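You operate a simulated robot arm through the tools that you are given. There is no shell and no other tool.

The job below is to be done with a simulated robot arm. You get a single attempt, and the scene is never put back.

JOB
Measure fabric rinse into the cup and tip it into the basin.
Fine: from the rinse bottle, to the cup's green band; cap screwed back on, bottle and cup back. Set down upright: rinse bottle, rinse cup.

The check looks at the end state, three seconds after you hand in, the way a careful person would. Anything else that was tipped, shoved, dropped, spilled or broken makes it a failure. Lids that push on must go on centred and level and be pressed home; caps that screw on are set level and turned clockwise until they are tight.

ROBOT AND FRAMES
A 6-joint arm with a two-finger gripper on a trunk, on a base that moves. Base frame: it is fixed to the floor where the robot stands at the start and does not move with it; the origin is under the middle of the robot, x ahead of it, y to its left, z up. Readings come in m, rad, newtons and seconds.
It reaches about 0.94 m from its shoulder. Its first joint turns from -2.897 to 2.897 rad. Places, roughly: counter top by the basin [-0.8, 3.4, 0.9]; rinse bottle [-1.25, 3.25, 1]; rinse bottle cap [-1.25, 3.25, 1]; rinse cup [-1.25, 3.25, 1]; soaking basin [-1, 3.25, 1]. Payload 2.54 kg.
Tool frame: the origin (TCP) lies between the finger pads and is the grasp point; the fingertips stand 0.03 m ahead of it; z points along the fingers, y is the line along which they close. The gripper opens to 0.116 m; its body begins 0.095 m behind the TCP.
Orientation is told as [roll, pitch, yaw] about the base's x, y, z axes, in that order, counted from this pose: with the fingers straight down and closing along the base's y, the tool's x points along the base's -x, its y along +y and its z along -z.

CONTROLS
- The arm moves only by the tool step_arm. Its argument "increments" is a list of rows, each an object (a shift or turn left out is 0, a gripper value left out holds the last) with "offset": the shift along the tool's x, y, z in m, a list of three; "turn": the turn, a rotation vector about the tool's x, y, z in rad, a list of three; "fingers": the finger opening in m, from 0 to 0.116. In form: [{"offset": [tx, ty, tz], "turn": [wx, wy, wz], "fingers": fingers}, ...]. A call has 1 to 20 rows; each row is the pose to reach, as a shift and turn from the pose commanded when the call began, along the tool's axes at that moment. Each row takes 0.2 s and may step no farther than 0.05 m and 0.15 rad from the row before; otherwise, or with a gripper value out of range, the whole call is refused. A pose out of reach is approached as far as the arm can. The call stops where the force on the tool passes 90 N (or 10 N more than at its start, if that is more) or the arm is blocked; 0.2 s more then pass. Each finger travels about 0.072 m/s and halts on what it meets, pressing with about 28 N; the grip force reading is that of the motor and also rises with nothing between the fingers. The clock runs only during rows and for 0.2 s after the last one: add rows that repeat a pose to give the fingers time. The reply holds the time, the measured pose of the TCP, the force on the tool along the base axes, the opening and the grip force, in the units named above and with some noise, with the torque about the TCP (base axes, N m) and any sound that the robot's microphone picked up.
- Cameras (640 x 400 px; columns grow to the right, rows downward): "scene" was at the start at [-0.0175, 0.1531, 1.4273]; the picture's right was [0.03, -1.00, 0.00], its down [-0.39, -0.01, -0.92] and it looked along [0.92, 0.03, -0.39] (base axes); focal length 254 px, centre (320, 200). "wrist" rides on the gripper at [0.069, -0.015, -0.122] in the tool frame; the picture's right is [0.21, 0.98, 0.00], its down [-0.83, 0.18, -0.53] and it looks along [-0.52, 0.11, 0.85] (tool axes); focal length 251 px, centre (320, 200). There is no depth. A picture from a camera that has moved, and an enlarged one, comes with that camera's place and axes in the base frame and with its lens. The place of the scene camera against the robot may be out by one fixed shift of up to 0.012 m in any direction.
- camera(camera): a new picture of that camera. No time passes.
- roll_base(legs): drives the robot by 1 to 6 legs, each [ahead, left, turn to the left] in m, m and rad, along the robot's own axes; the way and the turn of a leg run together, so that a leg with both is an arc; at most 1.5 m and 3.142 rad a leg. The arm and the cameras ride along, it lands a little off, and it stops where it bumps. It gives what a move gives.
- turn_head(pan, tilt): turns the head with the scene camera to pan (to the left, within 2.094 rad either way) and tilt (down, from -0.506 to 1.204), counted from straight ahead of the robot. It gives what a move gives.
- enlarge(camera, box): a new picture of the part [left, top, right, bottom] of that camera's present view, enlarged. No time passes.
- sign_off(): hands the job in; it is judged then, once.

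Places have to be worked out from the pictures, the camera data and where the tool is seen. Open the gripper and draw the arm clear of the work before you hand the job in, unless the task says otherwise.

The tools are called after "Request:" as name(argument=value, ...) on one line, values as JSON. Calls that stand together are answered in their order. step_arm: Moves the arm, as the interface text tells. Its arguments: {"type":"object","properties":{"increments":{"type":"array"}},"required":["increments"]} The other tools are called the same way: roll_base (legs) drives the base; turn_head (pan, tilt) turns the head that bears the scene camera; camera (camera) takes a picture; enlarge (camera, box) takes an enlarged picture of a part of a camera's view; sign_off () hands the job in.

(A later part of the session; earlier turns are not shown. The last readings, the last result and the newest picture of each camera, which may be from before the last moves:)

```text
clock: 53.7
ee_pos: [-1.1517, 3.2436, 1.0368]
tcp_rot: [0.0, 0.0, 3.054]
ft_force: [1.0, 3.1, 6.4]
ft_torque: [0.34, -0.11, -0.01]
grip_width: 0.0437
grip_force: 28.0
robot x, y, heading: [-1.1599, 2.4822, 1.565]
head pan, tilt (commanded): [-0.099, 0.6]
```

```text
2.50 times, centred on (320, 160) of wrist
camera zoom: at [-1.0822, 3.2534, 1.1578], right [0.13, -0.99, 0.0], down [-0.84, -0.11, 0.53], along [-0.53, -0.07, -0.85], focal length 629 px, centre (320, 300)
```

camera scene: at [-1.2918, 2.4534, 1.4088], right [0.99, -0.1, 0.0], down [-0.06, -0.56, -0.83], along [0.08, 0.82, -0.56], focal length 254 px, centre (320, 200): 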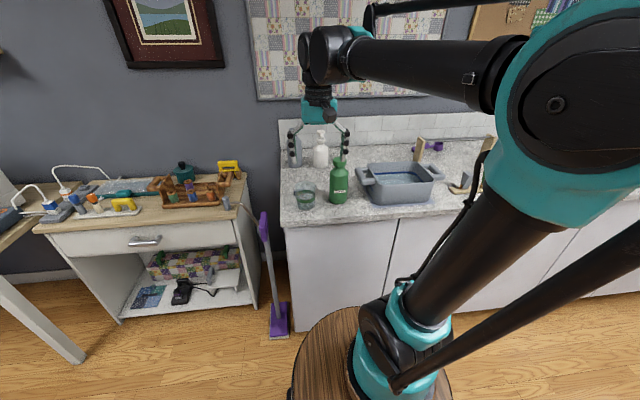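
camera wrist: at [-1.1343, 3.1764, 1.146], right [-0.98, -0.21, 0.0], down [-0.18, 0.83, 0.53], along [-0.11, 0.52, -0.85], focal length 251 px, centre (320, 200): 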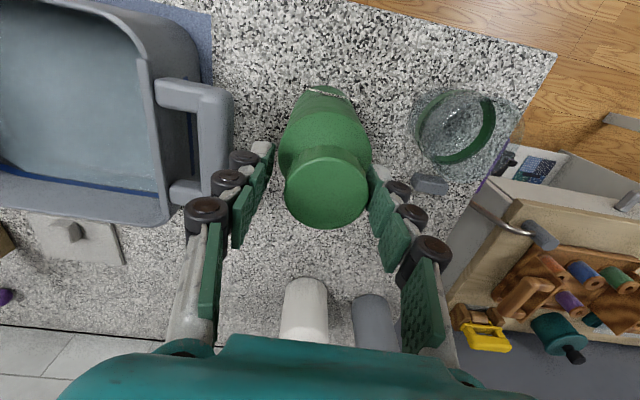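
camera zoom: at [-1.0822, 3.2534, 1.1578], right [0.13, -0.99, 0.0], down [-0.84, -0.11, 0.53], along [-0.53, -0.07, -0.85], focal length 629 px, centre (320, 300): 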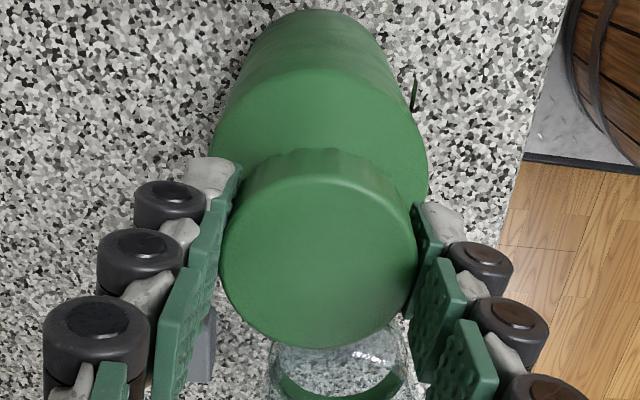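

The label still has not moved and the torque is nearly zero, so the cap is coming loose. I test with a 4 mm lift whether it is free yet.

Request:
step_arm(increments=[{"offset": [0, 0, -0.002]}, {"offset": [0, 0, -0.004]}, {"offset": [0, 0, -0.004]}])

Request:
enlarge(camera="scene", box=[310, 140, 390, 210])

```text
clock: 54.5
ee_pos: [-1.1516, 3.2449, 1.0411]
tcp_rot: [-0.001, 0.0, 3.051]
ft_force: [-0.5, -0.5, -4.3]
ft_torque: [-0.03, -0.03, -0.01]
grip_width: 0.0438
grip_force: 28.3
robot x, y, heading: [-1.1635, 2.4846, 1.569]
head pan, tilt (commanded): [-0.099, 0.6]
```

```text
5.71 times, centred on (350, 175) of scene
camera zoom: at [-1.2919, 2.4534, 1.4088], right [1.0, -0.1, 0.0], down [-0.06, -0.56, -0.82], along [0.08, 0.82, -0.57], focal length 1449 px, centre (149, 343)
```

zoom: 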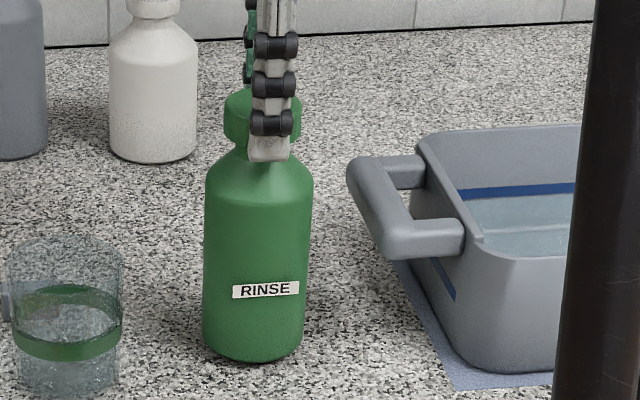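

The bottle came up 3 mm with the cap (weight ≈4.3 N), so the thread still holds. I set it back down, open and turn the gripper back for another bite.

Request:
step_arm(increments=[{"offset": [0, 0, 0.002]}, {"offset": [0, 0, 0.0045]}, {"offset": [0, 0, 0.0045], "fingers": 0.062}, {"offset": [0, 0, 0.0045], "fingers": 0.062}, {"offset": [0, 0, 0.0025], "turn": [0, 0, 0.14], "fingers": 0.062}, {"offset": [0, 0, 0.0005], "turn": [0, 0, 0.28]}, {"offset": [0, 0, 0.0005], "turn": [0, 0, 0.42]}, {"offset": [0, 0, 0.0005], "turn": [0, 0, 0.56]}, {"offset": [0, 0, 0.0005], "turn": [0, 0, 0.7]}, {"offset": [0, 0, 0.0005], "turn": [0, 0, 0.84]}, {"offset": [0, 0, 0.0005], "turn": [0, 0, 0.98]}, {"offset": [0, 0, 0.0005], "turn": [0, 0, 1.12]}, {"offset": [0, 0, 0.0005], "turn": [0, 0, 1.26]}, {"offset": [0, 0, 0.0005], "turn": [0, 0, 1.4]}, {"offset": [0, 0, 0.0005], "turn": [0, 0, 1.54]}, {"offset": [0, 0, 0.0005], "turn": [0, 0, 1.68]}, {"offset": [0, 0, 0.0005], "turn": [0, 0, 1.82]}, {"offset": [0, 0, 0.0005], "turn": [0, 0, 1.96]}, {"offset": [0, 0, 0.0005], "turn": [0, 0, 2.1]}, {"offset": [0, 0, 0.0005], "turn": [0, 0, 2.24]}])

Request:
enlarge(camera="scene", box=[310, 140, 390, 210])

Request:
enlarge(camera="wrist", box=[240, 80, 400, 240])

```text
clock: 58.7
ee_pos: [-1.1517, 3.2451, 1.0392]
tcp_rot: [0.0, 0.0, 0.808]
ft_force: [-1.1, -0.7, -0.8]
ft_torque: [-0.01, -0.01, -0.02]
grip_width: 0.0622
grip_force: 0.1
robot x, y, heading: [-1.1618, 2.4845, 1.568]
head pan, tilt (commanded): [-0.099, 0.6]
```

```text
5.71 times, centred on (350, 175) of scene
camera zoom: at [-1.2919, 2.4533, 1.4088], right [1.0, -0.1, 0.0], down [-0.06, -0.56, -0.83], along [0.08, 0.82, -0.56], focal length 1449 px, centre (149, 343)
```

zoom: 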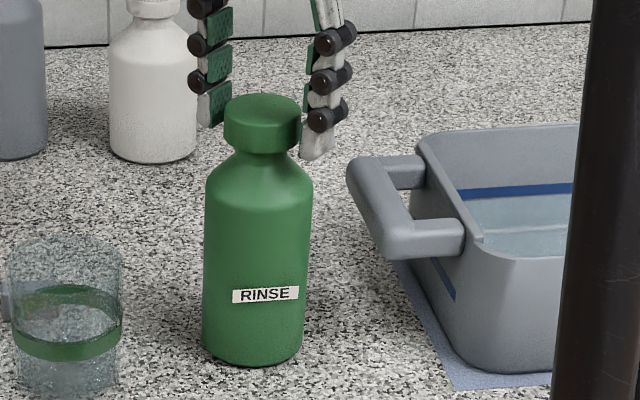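

```text
2.50 times, centred on (320, 160) of wrist
camera zoom: at [-1.1883, 3.1851, 1.1608], right [-0.85, 0.52, 0.0], down [0.44, 0.72, 0.53], along [0.28, 0.46, -0.85], focal length 629 px, centre (320, 300)
```

zoom: 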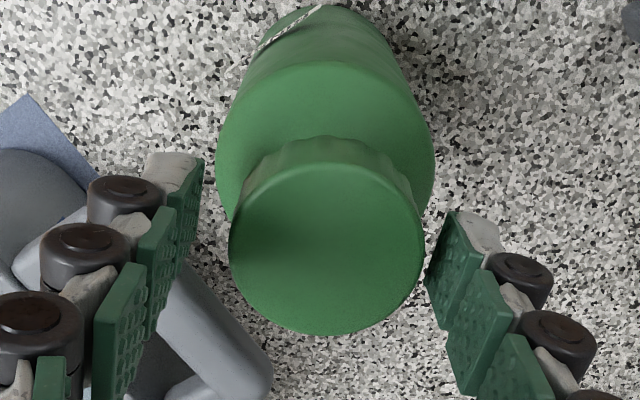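

The cap is centred within 1.5 mm. I regrip it, press lightly and unscrew another 2.2 rad.

Request:
step_arm(increments=[{"offset": [0, 0.0014, 0], "fingers": 0.05}, {"offset": [0, 0.0014, 0], "fingers": 0.035}, {"offset": [0, 0.0014, 0], "fingers": 0.03}, {"offset": [0, 0.0014, 0.002]}, {"offset": [0, 0.0014, 0.002], "turn": [0, 0, -0.14]}, {"offset": [0, 0.0014, 0.002], "turn": [0, 0, -0.28]}, {"offset": [0, 0.0014, 0.002], "turn": [0, 0, -0.42]}, {"offset": [0, 0.0014, 0.002], "turn": [0, 0, -0.56]}, {"offset": [0, 0.0014, 0.002], "turn": [0, 0, -0.7]}, {"offset": [0, 0.0014, 0.002], "turn": [0, 0, -0.84]}, {"offset": [0, 0.0014, 0.002], "turn": [0, 0, -0.98]}, {"offset": [0, 0.0014, 0.002], "turn": [0, 0, -1.12]}, {"offset": [0, 0.0014, 0.002], "turn": [0, 0, -1.26]}, {"offset": [0, 0.0014, 0.002], "turn": [0, 0, -1.4]}, {"offset": [0, 0.0014, 0.002], "turn": [0, 0, -1.54]}, {"offset": [0, 0.0014, 0.002], "turn": [0, 0, -1.68]}, {"offset": [0, 0.0014, 0.002], "turn": [0, 0, -1.82]}, {"offset": [0, 0.0014, 0.002], "turn": [0, 0, -1.96]}, {"offset": [0, 0.0014, 0.002], "turn": [0, 0, -2.1]}, {"offset": [0, 0.0014, 0.002], "turn": [0, 0, -2.24]}])

Request:
enlarge(camera="scene", box=[310, 140, 390, 210])

```text
clock: 62.9
ee_pos: [-1.1524, 3.2445, 1.0381]
tcp_rot: [0.0, 0.001, 3.054]
ft_force: [0.5, -2.4, 3.8]
ft_torque: [0.01, -0.02, 0.0]
grip_width: 0.0438
grip_force: 27.9
robot x, y, heading: [-1.1627, 2.4838, 1.568]
head pan, tilt (commanded): [-0.099, 0.6]
```

```text
5.71 times, centred on (350, 175) of scene
camera zoom: at [-1.2919, 2.4531, 1.4088], right [1.0, -0.1, 0.0], down [-0.06, -0.56, -0.83], along [0.08, 0.82, -0.56], focal length 1449 px, centre (149, 343)
```

zoom: 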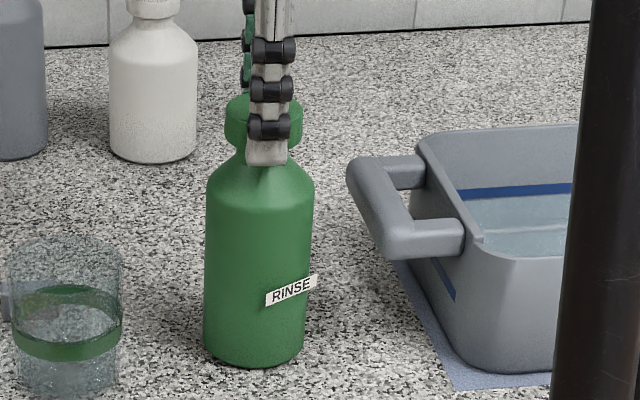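

The bottle turned ~0.5 rad along, so the cap turned ~1.7 rad more. I test by lifting 5 mm.

Request:
step_arm(increments=[{"offset": [0, 0, -0.002]}, {"offset": [0, 0, -0.005]}, {"offset": [0, 0, -0.005]}])

Request:
enlarge(camera="scene", box=[310, 140, 390, 210])

```text
clock: 63.7
ee_pos: [-1.1534, 3.2443, 1.0428]
tcp_rot: [-0.001, 0.0, 3.05]
ft_force: [0.2, 0.0, -3.3]
ft_torque: [0.04, -0.01, 0.0]
grip_width: 0.0433
grip_force: 28.1
robot x, y, heading: [-1.1585, 2.4859, 1.57]
head pan, tilt (commanded): [-0.099, 0.6]
```

```text
5.71 times, centred on (350, 175) of scene
camera zoom: at [-1.2919, 2.4535, 1.4088], right [1.0, -0.1, 0.0], down [-0.06, -0.56, -0.82], along [0.08, 0.82, -0.57], focal length 1449 px, centre (149, 343)
```

zoom: 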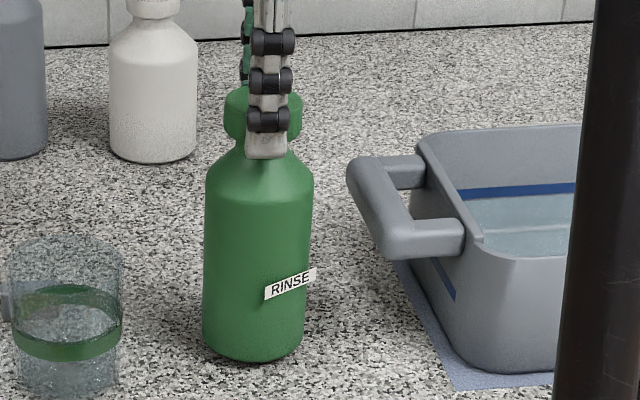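

Still attached, so more turns are needed; the press relaxed as I turned. I set it down, open, turn back and raise the grip slightly, to press progressively in the next bite.

Request:
step_arm(increments=[{"offset": [0, 0, 0.002]}, {"offset": [0, 0, 0.0055]}, {"offset": [0, 0, 0.0055], "fingers": 0.062}, {"offset": [0, 0, 0.0055], "fingers": 0.062}, {"offset": [0, 0, 0.0025], "turn": [0, 0, 0.14], "fingers": 0.062}, {"offset": [0, 0, -0.001], "turn": [0, 0, 0.28]}, {"offset": [0, 0, -0.001], "turn": [0, 0, 0.42]}, {"offset": [0, 0, -0.001], "turn": [0, 0, 0.56]}, {"offset": [0, 0, -0.001], "turn": [0, 0, 0.7]}, {"offset": [0, 0, -0.001], "turn": [0, 0, 0.84]}, {"offset": [0, 0, -0.001], "turn": [0, 0, 0.98]}, {"offset": [0, 0, -0.001], "turn": [0, 0, 1.12]}, {"offset": [0, 0, -0.001], "turn": [0, 0, 1.26]}, {"offset": [0, 0, -0.001], "turn": [0, 0, 1.4]}, {"offset": [0, 0, -0.001], "turn": [0, 0, 1.54]}, {"offset": [0, 0, -0.001], "turn": [0, 0, 1.68]}, {"offset": [0, 0, -0.001], "turn": [0, 0, 1.82]}, {"offset": [0, 0, -0.001], "turn": [0, 0, 1.96]}, {"offset": [0, 0, -0.001], "turn": [0, 0, 2.1]}, {"offset": [0, 0, -0.001], "turn": [0, 0, 2.24]}])

Request:
enlarge(camera="scene", box=[310, 140, 390, 210])

Request:
enlarge(camera="wrist", box=[240, 80, 400, 240])

```text
clock: 67.9
ee_pos: [-1.1514, 3.246, 1.0439]
tcp_rot: [-0.001, 0.0, 0.808]
ft_force: [1.0, 0.4, 0.6]
ft_torque: [-0.04, -0.01, -0.03]
grip_width: 0.0619
grip_force: 0.0
robot x, y, heading: [-1.1633, 2.4833, 1.57]
head pan, tilt (commanded): [-0.099, 0.6]
```

```text
5.71 times, centred on (350, 175) of scene
camera zoom: at [-1.2919, 2.4533, 1.4088], right [1.0, -0.1, 0.0], down [-0.06, -0.56, -0.83], along [0.08, 0.82, -0.56], focal length 1449 px, centre (149, 343)
```

zoom: 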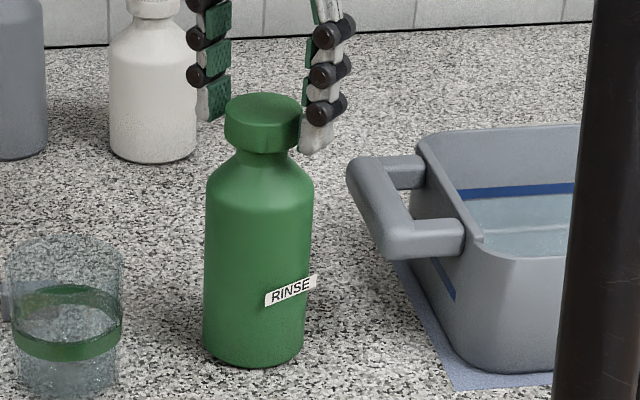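

```text
2.50 times, centred on (320, 160) of wrist
camera zoom: at [-1.1891, 3.1856, 1.1646], right [-0.85, 0.52, 0.0], down [0.44, 0.72, 0.53], along [0.28, 0.46, -0.85], focal length 629 px, centre (320, 300)
```

zoom: 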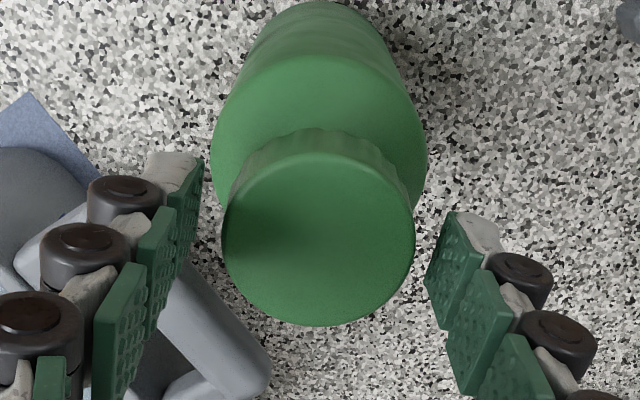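

The cap has risen about 1–2 mm. I take the third bite with a progressive press.

Request:
step_arm(increments=[{"offset": [0, 0, 0], "fingers": 0.05}, {"offset": [0, 0, 0], "fingers": 0.035}, {"offset": [0, 0, 0], "fingers": 0.03}, {"offset": [0, 0, 0.003]}, {"offset": [0, 0, 0.0032], "turn": [0, 0, -0.14]}, {"offset": [0, 0, 0.0034], "turn": [0, 0, -0.28]}, {"offset": [0, 0, 0.0036], "turn": [0, 0, -0.42]}, {"offset": [0, 0, 0.0038], "turn": [0, 0, -0.56]}, {"offset": [0, 0, 0.004], "turn": [0, 0, -0.7]}, {"offset": [0, 0, 0.0042], "turn": [0, 0, -0.84]}, {"offset": [0, 0, 0.0044], "turn": [0, 0, -0.98]}, {"offset": [0, 0, 0.0046], "turn": [0, 0, -1.12]}, {"offset": [0, 0, 0.0048], "turn": [0, 0, -1.26]}, {"offset": [0, 0, 0.005], "turn": [0, 0, -1.4]}, {"offset": [0, 0, 0.0052], "turn": [0, 0, -1.54]}, {"offset": [0, 0, 0.0054], "turn": [0, 0, -1.68]}, {"offset": [0, 0, 0.0056], "turn": [0, 0, -1.82]}, {"offset": [0, 0, 0.0058], "turn": [0, 0, -1.96]}, {"offset": [0, 0, 0.006], "turn": [0, 0, -2.1]}, {"offset": [0, 0, 0.0062], "turn": [0, 0, -2.24]}])

Request:
enlarge(camera="scene", box=[310, 140, 390, 210])

```text
clock: 72.1
ee_pos: [-1.1506, 3.2442, 1.037]
tcp_rot: [0.0, 0.0, 3.052]
ft_force: [0.9, -0.1, 14.8]
ft_torque: [-0.02, -0.03, -0.19]
grip_width: 0.043
grip_force: 28.0
robot x, y, heading: [-1.1575, 2.4865, 1.576]
head pan, tilt (commanded): [-0.099, 0.6]
```

```text
5.71 times, centred on (350, 175) of scene
camera zoom: at [-1.2919, 2.4528, 1.4088], right [1.0, -0.1, 0.0], down [-0.06, -0.56, -0.83], along [0.08, 0.82, -0.56], focal length 1449 px, centre (149, 343)
```

zoom: 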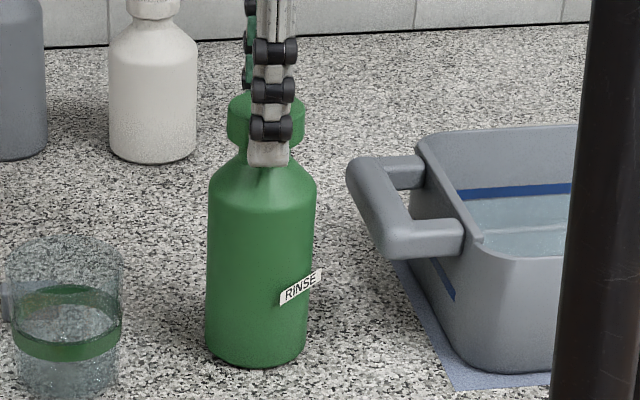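

The cap turned about another 2 rad. I test the lift again.

Request:
step_arm(increments=[{"offset": [0, 0, -0.003]}, {"offset": [0, 0, -0.007]}, {"offset": [0, 0, -0.009]}, {"offset": [0, 0, -0.009]}])

Request:
enlarge(camera="scene", box=[310, 140, 390, 210])

```text
clock: 73.1
ee_pos: [-1.1522, 3.2451, 1.0468]
tcp_rot: [-0.001, 0.002, 3.051]
ft_force: [0.6, 0.6, -0.2]
ft_torque: [0.01, 0.0, 0.02]
grip_width: 0.0427
grip_force: 28.4
robot x, y, heading: [-1.1573, 2.4858, 1.572]
head pan, tilt (commanded): [-0.099, 0.6]
```

```text
5.71 times, centred on (350, 175) of scene
camera zoom: at [-1.2919, 2.4533, 1.4088], right [1.0, -0.1, 0.0], down [-0.06, -0.56, -0.83], along [0.08, 0.82, -0.56], focal length 1449 px, centre (149, 343)
```

zoom: 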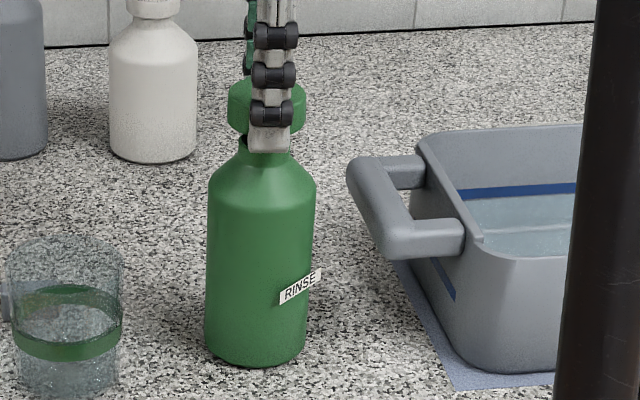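

The cap is off (no load, open mouth visible, bottle standing still). I lift it up and carry it behind the bottle to a free spot at about (-1.13, 3.385), turning the gripper back so that it closes along x.

Request:
step_arm(increments=[{"offset": [0, 0, -0.04]}, {"offset": [0, 0, -0.08]}, {"offset": [0.001, -0.014, -0.08], "turn": [0, 0, 0.148]}, {"offset": [0.002, -0.028, -0.08], "turn": [0, 0, 0.296]}, {"offset": [0.003, -0.042, -0.08], "turn": [0, 0, 0.444]}, {"offset": [0.004, -0.056, -0.08], "turn": [0, 0, 0.592]}, {"offset": [0.005, -0.07, -0.08], "turn": [0, 0, 0.74]}, {"offset": [0.006, -0.084, -0.08], "turn": [0, 0, 0.888]}, {"offset": [0.007, -0.098, -0.08], "turn": [0, 0, 1.036]}, {"offset": [0.008, -0.112, -0.08], "turn": [0, 0, 1.184]}, {"offset": [0.009, -0.126, -0.08], "turn": [0, 0, 1.332]}, {"offset": [0.009, -0.141, -0.08], "turn": [0, 0, 1.48]}])

Request:
camera(camera="wrist")

Request:
enlarge(camera="scene", box=[275, 100, 435, 220])

```text
clock: 75.7
ee_pos: [-1.1311, 3.3868, 1.1277]
tcp_rot: [-0.001, -0.002, 1.57]
ft_force: [0.7, -0.3, -0.2]
ft_torque: [0.01, -0.04, 0.02]
grip_width: 0.0435
grip_force: 27.8
robot x, y, heading: [-1.1592, 2.4852, 1.569]
head pan, tilt (commanded): [-0.099, 0.6]
```

```text
taken
camera wrist: at [-1.1154, 3.3181, 1.2471], right [-0.98, -0.21, 0.0], down [-0.18, 0.83, 0.53], along [-0.11, 0.52, -0.85], focal length 251 px, centre (320, 200)
```

wrist: 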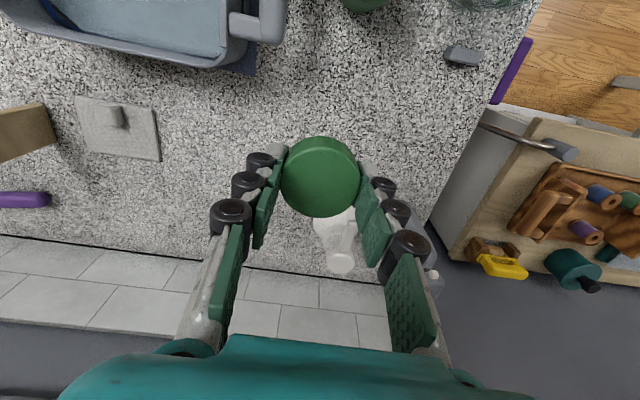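

```text
3.33 times, centred on (355, 160) of scene
camera zoom: at [-1.2919, 2.4532, 1.4088], right [1.0, -0.1, 0.0], down [-0.06, -0.56, -0.83], along [0.08, 0.82, -0.56], focal length 845 px, centre (203, 333)
```

zoom: 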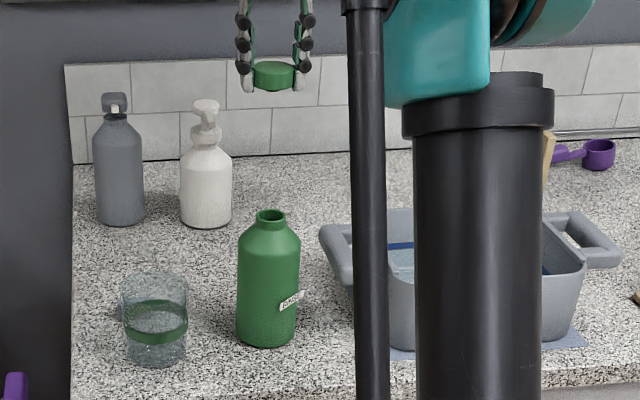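

The cap is held level and the bottle stands open. I lower the cap to just above the counter (TCP z≈0.91).

Request:
step_arm(increments=[{"offset": [0.01, 0, 0.045]}, {"offset": [0.01, 0, 0.09]}, {"offset": [0.01, 0, 0.135]}, {"offset": [0.01, 0, 0.175]}, {"offset": [0.01, 0, 0.205]}, {"offset": [0.01, 0, 0.215]}])

Request:
enlarge(camera="scene", box=[275, 100, 435, 220])

Request:
camera(camera="wrist")

```text
clock: 77.1
ee_pos: [-1.1325, 3.3732, 0.9102]
tcp_rot: [0.0, 0.0, 1.57]
ft_force: [0.3, 0.1, 0.1]
ft_torque: [0.01, 0.01, -0.02]
grip_width: 0.0433
grip_force: 28.5
robot x, y, heading: [-1.1606, 2.4852, 1.564]
head pan, tilt (commanded): [-0.099, 0.6]
```

```text
3.33 times, centred on (355, 160) of scene
camera zoom: at [-1.2919, 2.4533, 1.4088], right [1.0, -0.1, 0.0], down [-0.06, -0.56, -0.83], along [0.08, 0.82, -0.56], focal length 845 px, centre (203, 333)
```

zoom: 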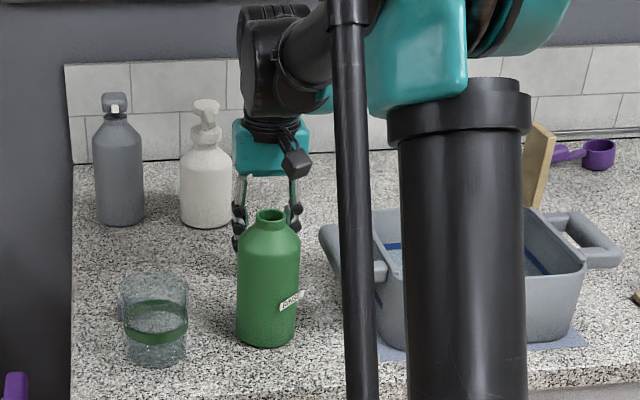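

```text
taken
camera wrist: at [-1.117, 3.3057, 1.0307], right [-0.98, -0.21, 0.0], down [-0.18, 0.83, 0.53], along [-0.11, 0.52, -0.85], focal length 251 px, centre (320, 200)
```

wrist: 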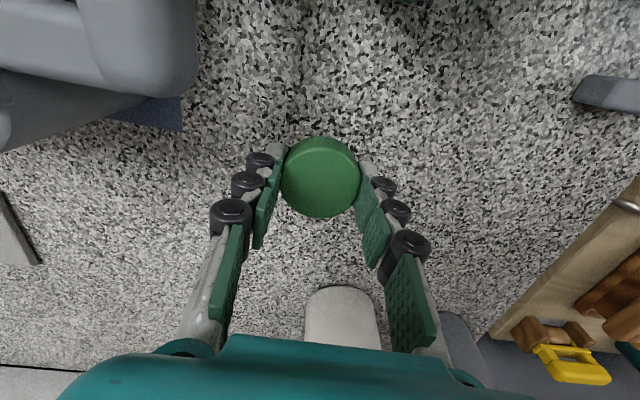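

The wrist camera view shows the cap just above the counter. I lower in millimetre steps, watching for contact.

Request:
step_arm(increments=[{"offset": [0, 0, 0.003]}, {"offset": [0, 0, 0.006]}, {"offset": [0, 0, 0.008]}])

```text
clock: 77.9
ee_pos: [-1.1339, 3.3755, 0.9025]
tcp_rot: [0.0, 0.001, 1.57]
ft_force: [0.9, 1.0, -0.1]
ft_torque: [0.0, 0.01, -0.04]
grip_width: 0.0434
grip_force: 28.3
robot x, y, heading: [-1.1595, 2.4868, 1.572]
head pan, tilt (commanded): [-0.099, 0.6]
```

No contact yet at 0.9025; I go on lowering slowly.

Request:
step_arm(increments=[{"offset": [0, 0, 0.002]}, {"offset": [0, 0, 0.004]}])

```text
clock: 78.5
ee_pos: [-1.1307, 3.3744, 0.9004]
tcp_rot: [0.0, -0.001, 1.571]
ft_force: [-0.5, 1.2, -0.3]
ft_torque: [0.04, -0.02, 0.0]
grip_width: 0.0434
grip_force: 27.3
robot x, y, heading: [-1.1596, 2.4898, 1.568]
head pan, tilt (commanded): [-0.099, 0.6]
```

Still free at about 0.899; another 2–4 mm.

Request:
step_arm(increments=[{"offset": [0, 0, 0.0015]}, {"offset": [0, 0, 0.003]}])

```text
clock: 79.1
ee_pos: [-1.1315, 3.3765, 0.8974]
tcp_rot: [0.0, 0.0, 1.569]
ft_force: [0.3, -0.1, -0.1]
ft_torque: [-0.03, -0.05, 0.0]
grip_width: 0.0434
grip_force: 28.0
robot x, y, heading: [-1.1612, 2.483, 1.571]
head pan, tilt (commanded): [-0.099, 0.6]
```

Still no contact at 0.897; I continue stepping down.

Request:
step_arm(increments=[{"offset": [0, 0, 0.0015]}, {"offset": [0, 0, 0.003]}])

```text
clock: 79.7
ee_pos: [-1.1314, 3.3767, 0.8939]
tcp_rot: [-0.001, 0.0, 1.57]
ft_force: [0.4, 0.5, 0.4]
ft_torque: [-0.01, -0.01, 0.0]
grip_width: 0.0433
grip_force: 27.6
robot x, y, heading: [-1.1637, 2.4856, 1.566]
head pan, tilt (commanded): [-0.099, 0.6]
```

Request:
enlarge(camera="wrist", box=[240, 110, 400, 230])

Request:
step_arm(increments=[{"offset": [0, 0, 0.001]}, {"offset": [0, 0, 0.002]}])

```text
3.33 times, centred on (320, 170) of wrist
camera zoom: at [-1.1162, 3.3066, 1.0151], right [-0.98, -0.21, 0.0], down [-0.18, 0.83, 0.53], along [-0.11, 0.52, -0.85], focal length 838 px, centre (320, 300)
```

zoom: 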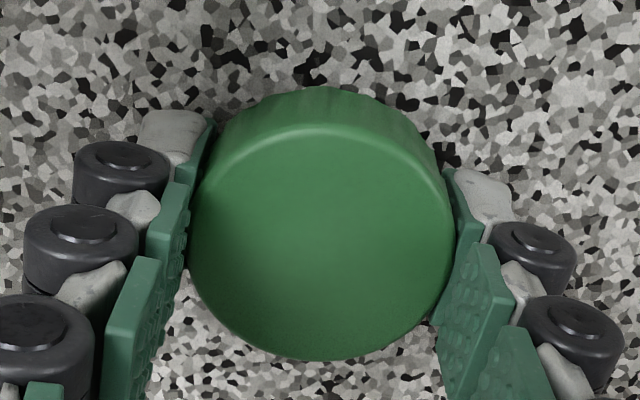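

```text
clock: 80.3
ee_pos: [-1.1306, 3.3745, 0.8924]
tcp_rot: [0.001, 0.001, 1.57]
ft_force: [0.2, 0.1, 0.3]
ft_torque: [0.04, 0.0, 0.01]
grip_width: 0.0433
grip_force: 27.9
robot x, y, heading: [-1.1604, 2.4857, 1.571]
head pan, tilt (commanded): [-0.099, 0.6]
```

The cap's bottom should stand ~7 mm below the fingertips, so I keep on in small steps until there is contact.

Request:
step_arm(increments=[{"offset": [0, 0, 0.0015]}, {"offset": [0, 0, 0.003]}])

Request:
step_arm(increments=[{"offset": [0, 0, 0.001]}, {"offset": [0, 0, 0.002]}])

```text
clock: 80.9
ee_pos: [-1.1312, 3.3742, 0.8895]
tcp_rot: [0.0, 0.0, 1.572]
ft_force: [0.7, 2.4, 7.2]
ft_torque: [0.06, -0.03, -0.02]
grip_width: 0.0435
grip_force: 28.3
robot x, y, heading: [-1.1603, 2.4869, 1.567]
head pan, tilt (commanded): [-0.099, 0.6]
```

```text
clock: 81.5
ee_pos: [-1.1321, 3.3748, 0.8893]
tcp_rot: [0.0, -0.003, 1.57]
ft_force: [4.0, 16.4, 59.8]
ft_torque: [0.3, 0.06, 0.08]
grip_width: 0.0433
grip_force: 28.3
robot x, y, heading: [-1.161, 2.4869, 1.572]
head pan, tilt (commanded): [-0.099, 0.6]
```

Contact came at TCP z≈0.890 (the press has now reached 60 N). I back off 2.5 mm to relieve it, then open gently and look.

Request:
step_arm(increments=[{"offset": [0, 0, -0.0015]}, {"offset": [0, 0, -0.0025]}, {"offset": [0, 0, -0.0025], "fingers": 0.05}, {"offset": [0, 0, -0.0025], "fingers": 0.065}, {"offset": [0, 0, -0.0025], "fingers": 0.065}])

Request:
enlarge(camera="wrist", box=[240, 110, 400, 230])

```text
clock: 82.7
ee_pos: [-1.131, 3.3735, 0.8901]
tcp_rot: [0.0, 0.0, 1.57]
ft_force: [0.4, -0.2, -0.3]
ft_torque: [-0.01, 0.0, -0.01]
grip_width: 0.0648
grip_force: 0.0
robot x, y, heading: [-1.1636, 2.4839, 1.57]
head pan, tilt (commanded): [-0.099, 0.6]
```

```text
3.33 times, centred on (320, 170) of wrist
camera zoom: at [-1.1157, 3.3057, 1.0102], right [-0.98, -0.21, 0.0], down [-0.18, 0.83, 0.53], along [-0.11, 0.52, -0.85], focal length 838 px, centre (320, 300)
```

zoom: 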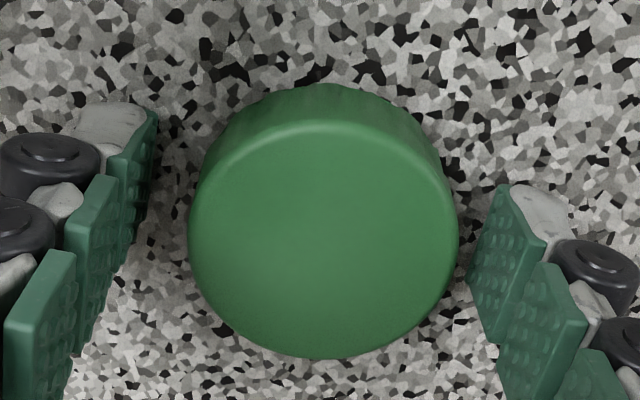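

The cap is released and stands flat at about (-1.131, 3.374). I rise straight up, then move back over the bottle while pitching the tool forward to about 20° below horizontal for a side grasp, fingers wide.

Request:
step_arm(increments=[{"offset": [0, 0, -0.02]}, {"offset": [0, 0, -0.06]}, {"offset": [0, 0, -0.105]}, {"offset": [0, 0, -0.15]}, {"offset": [0, 0, -0.195]}, {"offset": [0, 0, -0.24]}, {"offset": [0, 0, -0.285]}, {"offset": [0, 0, -0.32], "fingers": 0.116}, {"offset": [0.02, 0.003, -0.33], "turn": [0, -0.13, 0]}, {"offset": [0.04, 0.006, -0.33], "turn": [0, -0.26, 0]}, {"offset": [0.06, 0.009, -0.33], "turn": [0, -0.39, 0]}, {"offset": [0.08, 0.012, -0.33], "turn": [0, -0.52, 0]}, {"offset": [0.1, 0.015, -0.33], "turn": [0, -0.65, 0]}, {"offset": [0.12, 0.018, -0.33], "turn": [0, -0.78, 0]}, {"offset": [0.13, 0.021, -0.33], "turn": [0, -0.91, 0]}, {"offset": [0.14, 0.021, -0.33], "turn": [0, -1.04, 0]}, {"offset": [0.15, 0.021, -0.33], "turn": [0, -1.15, 0]}, {"offset": [0.16, 0.021, -0.33], "turn": [0, -1.22, 0]}])

Request:
camera(camera="scene")

Request:
camera(camera="wrist")

```text
clock: 86.5
ee_pos: [-1.1531, 3.2145, 1.2207]
tcp_rot: [0.001, -1.22, 1.571]
ft_force: [-0.3, 0.3, 0.2]
ft_torque: [-0.01, -0.01, 0.03]
grip_width: 0.1158
grip_force: 0.0
robot x, y, heading: [-1.1579, 2.4861, 1.572]
head pan, tilt (commanded): [-0.099, 0.6]
```

```text
taken
camera scene: at [-1.2919, 2.4534, 1.4088], right [1.0, -0.1, 0.0], down [-0.06, -0.56, -0.83], along [0.08, 0.82, -0.56], focal length 254 px, centre (320, 200)
```

scene: 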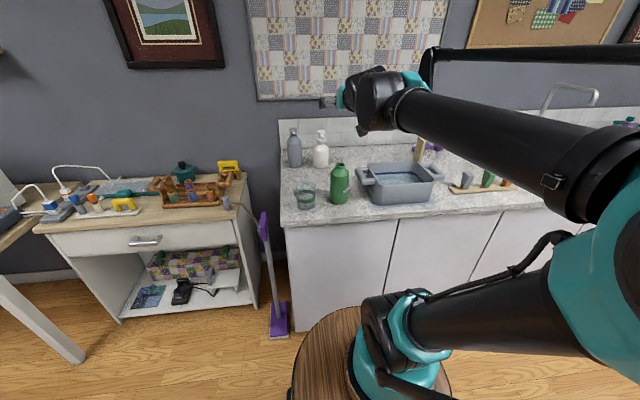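

```text
taken
camera wrist: at [-1.1372, 3.0764, 1.1961], right [-0.98, -0.07, -0.2], down [-0.18, -0.22, 0.96], along [-0.12, 0.97, 0.2], focal length 251 px, centre (320, 200)
```

wrist: 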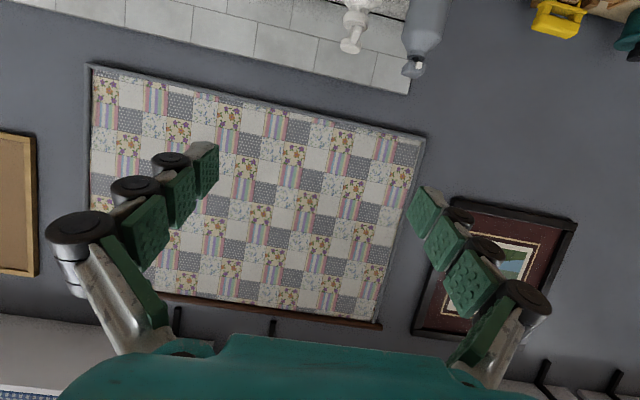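

The posture works and the scene view of cup and bottle is open. I enlarge to re-measure the bottle and check the cap behind it.

Request:
enlarge(camera="scene", box=[280, 130, 440, 220])

```text
4.00 times, centred on (360, 175) of scene
camera zoom: at [-1.2919, 2.4534, 1.4088], right [1.0, -0.1, 0.0], down [-0.06, -0.56, -0.83], along [0.08, 0.82, -0.56], focal length 1014 px, centre (160, 300)
```

zoom: 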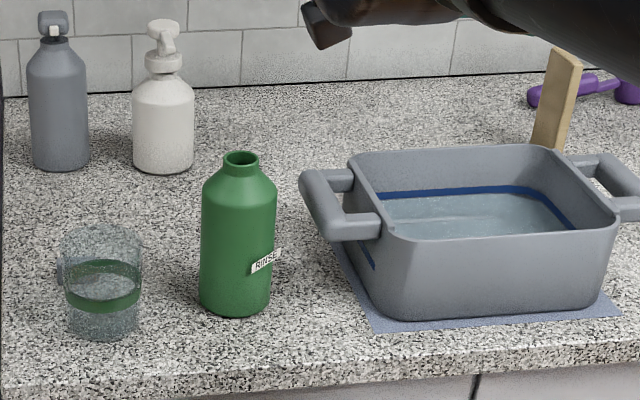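

The bottle is about 9 mm clear each side if I use an 0.088 opening, which also keeps the fingers off the cup and the basin handle. I back off to y≈3.12 and descend to z≈0.935 in front of the bottle, then check the view.

Request:
step_arm(increments=[{"offset": [0.0163, -0.001, -0.0443], "fingers": 0.088}, {"offset": [0.0325, -0.002, -0.0887], "fingers": 0.088}, {"offset": [0.0775, -0.002, -0.0722]}, {"offset": [0.1225, -0.002, -0.0557]}, {"offset": [0.1675, -0.002, -0.0392]}, {"offset": [0.2125, -0.002, -0.0228]}, {"offset": [0.2575, -0.002, -0.0063]}, {"offset": [0.3011, -0.002, 0.0096]}, {"offset": [0.3011, -0.002, 0.0096]}])

Request:
camera(camera="wrist")

Request:
camera(camera="scene")

```text
clock: 88.5
ee_pos: [-1.1493, 3.1173, 0.9358]
tcp_rot: [-0.001, -1.219, 1.57]
ft_force: [0.0, 0.4, 0.2]
ft_torque: [0.02, 0.02, 0.0]
grip_width: 0.0881
grip_force: 0.1
robot x, y, heading: [-1.1587, 2.4834, 1.575]
head pan, tilt (commanded): [-0.099, 0.6]
```

```text
taken
camera wrist: at [-1.1342, 2.9798, 0.9109], right [-0.98, -0.07, -0.2], down [-0.18, -0.22, 0.96], along [-0.11, 0.97, 0.2], focal length 251 px, centre (320, 200)
```

wrist: 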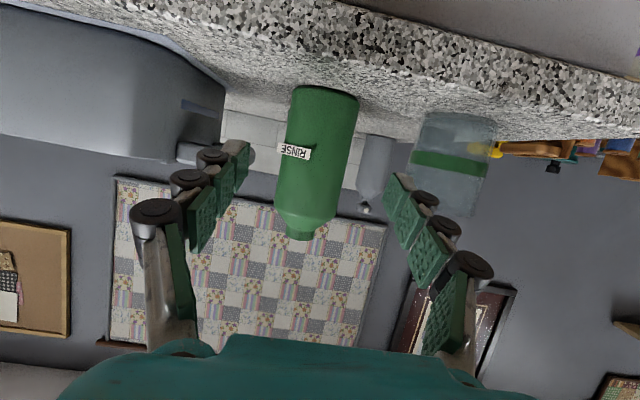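

```text
taken
camera scene: at [-1.2919, 2.4532, 1.4088], right [1.0, -0.1, 0.0], down [-0.06, -0.56, -0.83], along [0.08, 0.82, -0.56], focal length 254 px, centre (320, 200)
```

scene: 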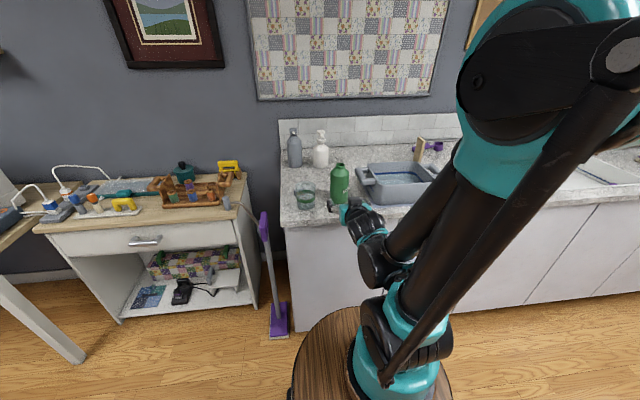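

The wrist camera gives an (upside-down) side view of bottle and cup. I enlarge it to align with the bottle and to see the cup's band.

Request:
enlarge(camera="wrist", box=[180, 70, 340, 250])

Request:
enlarge(camera="wrist", box=[370, 90, 530, 230])

```text
2.22 times, centred on (260, 160) of wrist
camera zoom: at [-1.1342, 2.9798, 0.9109], right [-0.98, -0.07, -0.2], down [-0.18, -0.22, 0.96], along [-0.11, 0.97, 0.2], focal length 559 px, centre (453, 289)
```

zoom: 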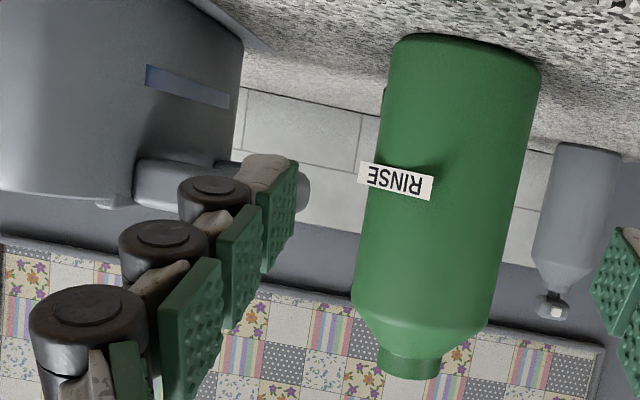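

```text
2.86 times, centred on (450, 160) of wrist
camera zoom: at [-1.1342, 2.9798, 0.9109], right [-0.98, -0.07, -0.2], down [-0.18, -0.22, 0.96], along [-0.11, 0.97, 0.2], focal length 718 px, centre (-51, 314)
```

zoom: 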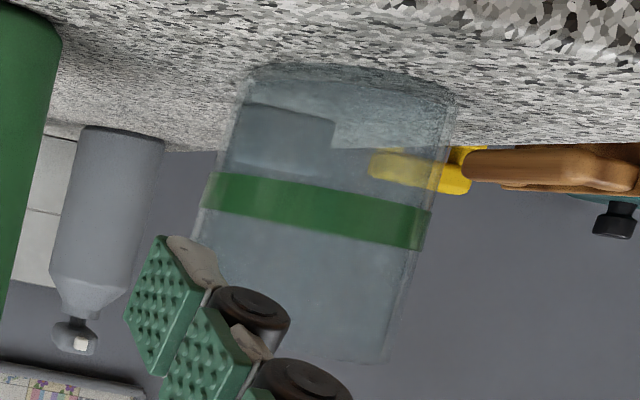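

The cup is empty and its band lies at about 41–57 % of its height. Bottle centre x≈-1.150 matches the TCP, so I move forward 0.125 m to straddle it.

Request:
step_arm(increments=[{"offset": [-0.0137, 0, 0.0376]}, {"offset": [-0.0275, 0, 0.0751]}, {"offset": [-0.0378, 0, 0.1033]}, {"offset": [-0.0429, 0, 0.1174]}, {"offset": [-0.0429, 0, 0.1174]}])

Request:
camera(camera="wrist")

Request:
enlarge(camera="scene", box=[280, 130, 440, 220])

```text
clock: 89.7
ee_pos: [-1.1471, 3.2443, 0.9319]
tcp_rot: [-0.003, -1.219, 1.573]
ft_force: [0.4, 0.1, 0.5]
ft_torque: [0.0, -0.01, -0.01]
grip_width: 0.088
grip_force: 0.0
robot x, y, heading: [-1.1628, 2.4836, 1.566]
head pan, tilt (commanded): [-0.099, 0.6]
```

```text
taken
camera wrist: at [-1.1319, 3.1072, 0.9086], right [-0.98, -0.07, -0.2], down [-0.18, -0.22, 0.96], along [-0.11, 0.97, 0.2], focal length 251 px, centre (320, 200)
```

wrist: 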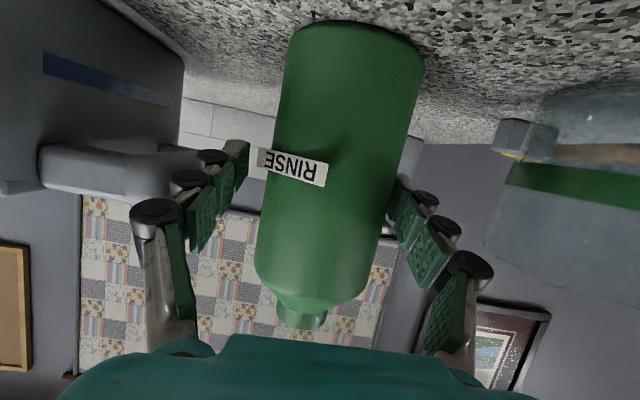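

```text
4.00 times, centred on (360, 175) of scene
camera zoom: at [-1.2919, 2.4533, 1.4088], right [1.0, -0.1, 0.0], down [-0.06, -0.56, -0.83], along [0.08, 0.82, -0.56], focal length 1014 px, centre (160, 300)
```

zoom: 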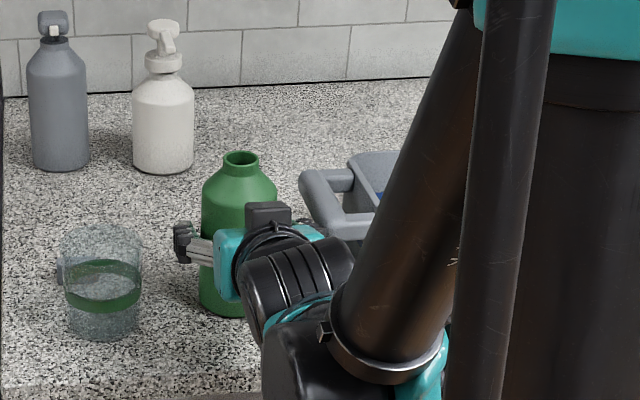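

The bottle is about 4–5 mm to -x of the finger centre. I shift the tool 4.5 mm along its +y, then close partway and look.

Request:
step_arm(increments=[{"offset": [0, 0.0045, 0]}, {"offset": [0, 0.0045, 0], "fingers": 0.08}, {"offset": [0, 0.0045, 0], "fingers": 0.08}])

Request:
enlarge(camera="wrist", box=[200, 100, 440, 250])

```text
clock: 90.5
ee_pos: [-1.1523, 3.2456, 0.9338]
tcp_rot: [0.001, -1.221, 1.57]
ft_force: [-1.0, -0.5, 0.8]
ft_torque: [0.0, 0.0, -0.02]
grip_width: 0.08
grip_force: 0.1
robot x, y, heading: [-1.1628, 2.4887, 1.572]
head pan, tilt (commanded): [-0.099, 0.6]
```

```text
2.67 times, centred on (320, 175) of wrist
camera zoom: at [-1.1371, 3.1074, 0.9091], right [-0.98, -0.07, -0.2], down [-0.18, -0.22, 0.96], along [-0.11, 0.97, 0.2], focal length 670 px, centre (320, 267)
```

zoom: 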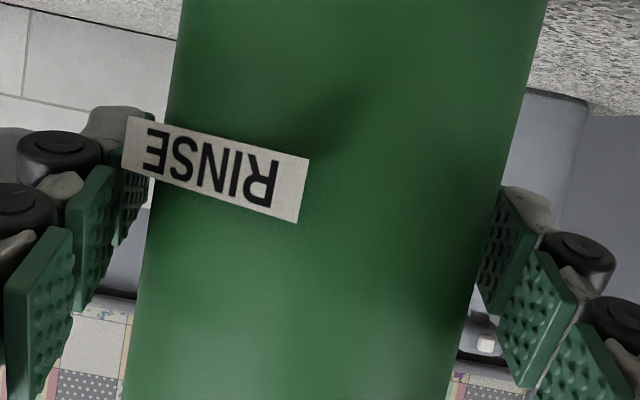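

The label plate sticks out on the +x side just at finger height (z≈0.918). I raise the grip by 24 mm so that the pads hold plain bottle above the label, then look again.

Request:
step_arm(increments=[{"offset": [-0.0113, 0, -0.0041]}, {"offset": [-0.0225, 0, -0.0082]}, {"offset": [-0.0225, 0, -0.0082]}])

Request:
camera(camera="wrist")

```text
clock: 91.3
ee_pos: [-1.1526, 3.2449, 0.9564]
tcp_rot: [0.0, -1.22, 1.572]
ft_force: [0.6, -0.1, -0.2]
ft_torque: [-0.04, 0.02, -0.01]
grip_width: 0.0801
grip_force: 0.2
robot x, y, heading: [-1.1605, 2.4839, 1.572]
head pan, tilt (commanded): [-0.099, 0.6]
```

```text
taken
camera wrist: at [-1.1377, 3.1071, 0.9319], right [-0.98, -0.07, -0.2], down [-0.18, -0.22, 0.96], along [-0.11, 0.97, 0.2], focal length 251 px, centre (320, 200)
```

wrist: 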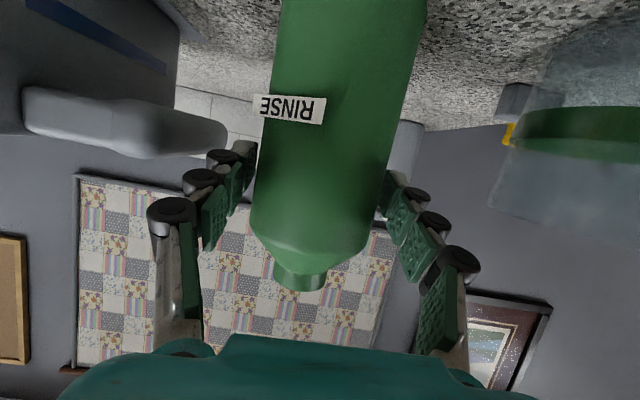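

The pads are now between label and shoulder, centred on the bottle. I close and grip.

Request:
step_arm(increments=[{"fingers": 0.07}, {"fingers": 0.06}, {"fingers": 0.055}, {"fingers": 0.055}])

Request:
camera(camera="wrist")

```text
clock: 92.3
ee_pos: [-1.152, 3.2439, 0.9564]
tcp_rot: [-0.001, -1.221, 1.571]
ft_force: [3.0, -1.2, 2.5]
ft_torque: [-0.07, 0.02, 0.02]
grip_width: 0.0661
grip_force: 27.5
robot x, y, heading: [-1.1591, 2.4852, 1.572]
head pan, tilt (commanded): [-0.099, 0.6]
```

```text
taken
camera wrist: at [-1.1376, 3.107, 0.9318], right [-0.98, -0.07, -0.2], down [-0.18, -0.22, 0.96], along [-0.11, 0.97, 0.2], focal length 251 px, centre (320, 200)
```

wrist: 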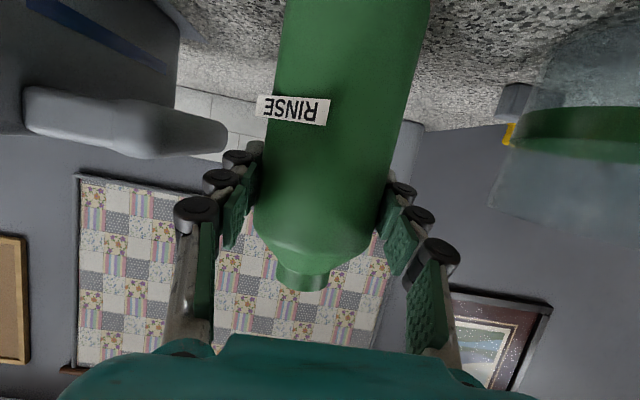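

The bottle is gripped at 0.066 m. I lift it straight up 0.115 m so its base clears the cup's rim, and check that it hangs upright.

Request:
step_arm(increments=[{"offset": [-0.0188, 0, -0.0069]}, {"offset": [-0.0469, 0, -0.0172]}, {"offset": [-0.0798, 0, -0.0292]}, {"offset": [-0.108, 0, -0.0395]}, {"offset": [-0.108, 0, -0.0395]}])

Request:
camera(camera="wrist")

Request:
enlarge(camera="scene", box=[280, 120, 440, 220])

```text
clock: 93.5
ee_pos: [-1.1533, 3.2446, 1.0709]
tcp_rot: [0.001, -1.219, 1.572]
ft_force: [-0.5, -0.6, -4.6]
ft_torque: [0.01, -0.01, 0.01]
grip_width: 0.0658
grip_force: 27.4
robot x, y, heading: [-1.1606, 2.4848, 1.564]
head pan, tilt (commanded): [-0.099, 0.6]
```

```text
taken
camera wrist: at [-1.1384, 3.107, 1.0468], right [-0.98, -0.07, -0.2], down [-0.18, -0.22, 0.96], along [-0.11, 0.97, 0.2], focal length 251 px, centre (320, 200)
```

wrist: 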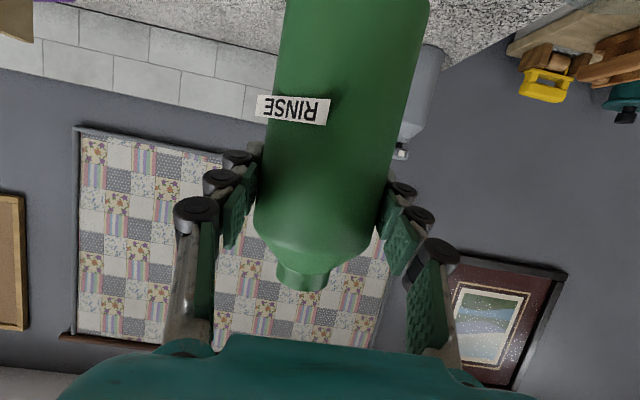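

```text
4.00 times, centred on (360, 170) of scene
camera zoom: at [-1.2919, 2.4534, 1.4088], right [1.0, -0.1, 0.0], down [-0.06, -0.56, -0.82], along [0.08, 0.82, -0.57], focal length 1014 px, centre (160, 320)
```

zoom: 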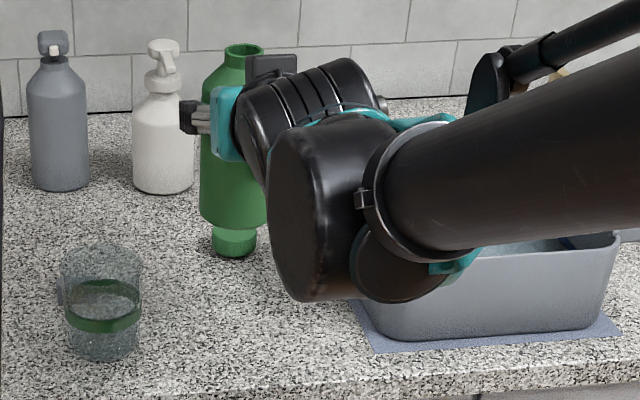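

The bottle hangs upright (4.6 N). I carry it left over the cup's right side to about (-1.221, 3.236, 1.045) so that its lip will tip over the cup's centre (-1.276, 3.2155).

Request:
step_arm(increments=[{"offset": [0, 0.02, 0]}, {"offset": [0.004, 0.045, 0]}, {"offset": [0.0125, 0.068, 0]}, {"offset": [0.0275, 0.068, 0.0005]}, {"offset": [0.0275, 0.068, 0.0005]}])

Request:
camera(camera="wrist")

Request:
enlarge(camera="scene", box=[280, 120, 440, 220])

```text
clock: 94.7
ee_pos: [-1.2223, 3.2375, 1.0455]
tcp_rot: [0.0, -1.22, 1.57]
ft_force: [-0.5, 0.4, -4.2]
ft_torque: [0.02, -0.02, -0.01]
grip_width: 0.0662
grip_force: 28.1
robot x, y, heading: [-1.1632, 2.487, 1.58]
head pan, tilt (commanded): [-0.099, 0.6]
```

```text
taken
camera wrist: at [-1.2079, 3.0998, 1.0211], right [-0.98, -0.07, -0.2], down [-0.18, -0.22, 0.96], along [-0.11, 0.97, 0.2], focal length 251 px, centre (320, 200)
```

wrist: 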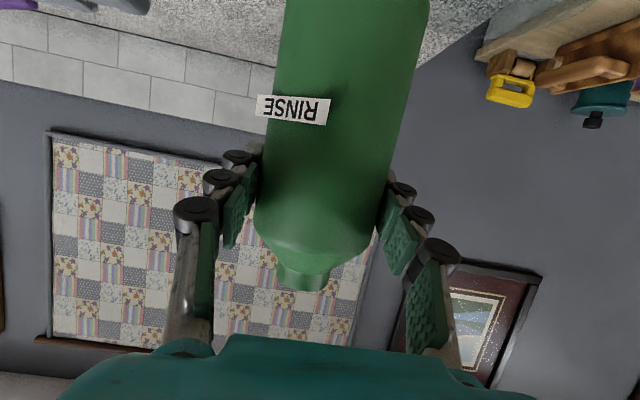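

```text
4.00 times, centred on (360, 170) of scene
camera zoom: at [-1.2919, 2.4534, 1.4088], right [1.0, -0.1, 0.0], down [-0.06, -0.56, -0.82], along [0.08, 0.82, -0.57], focal length 1014 px, centre (160, 320)
```

zoom: 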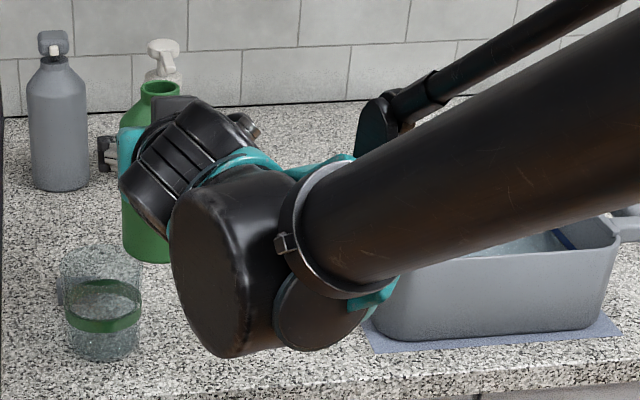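

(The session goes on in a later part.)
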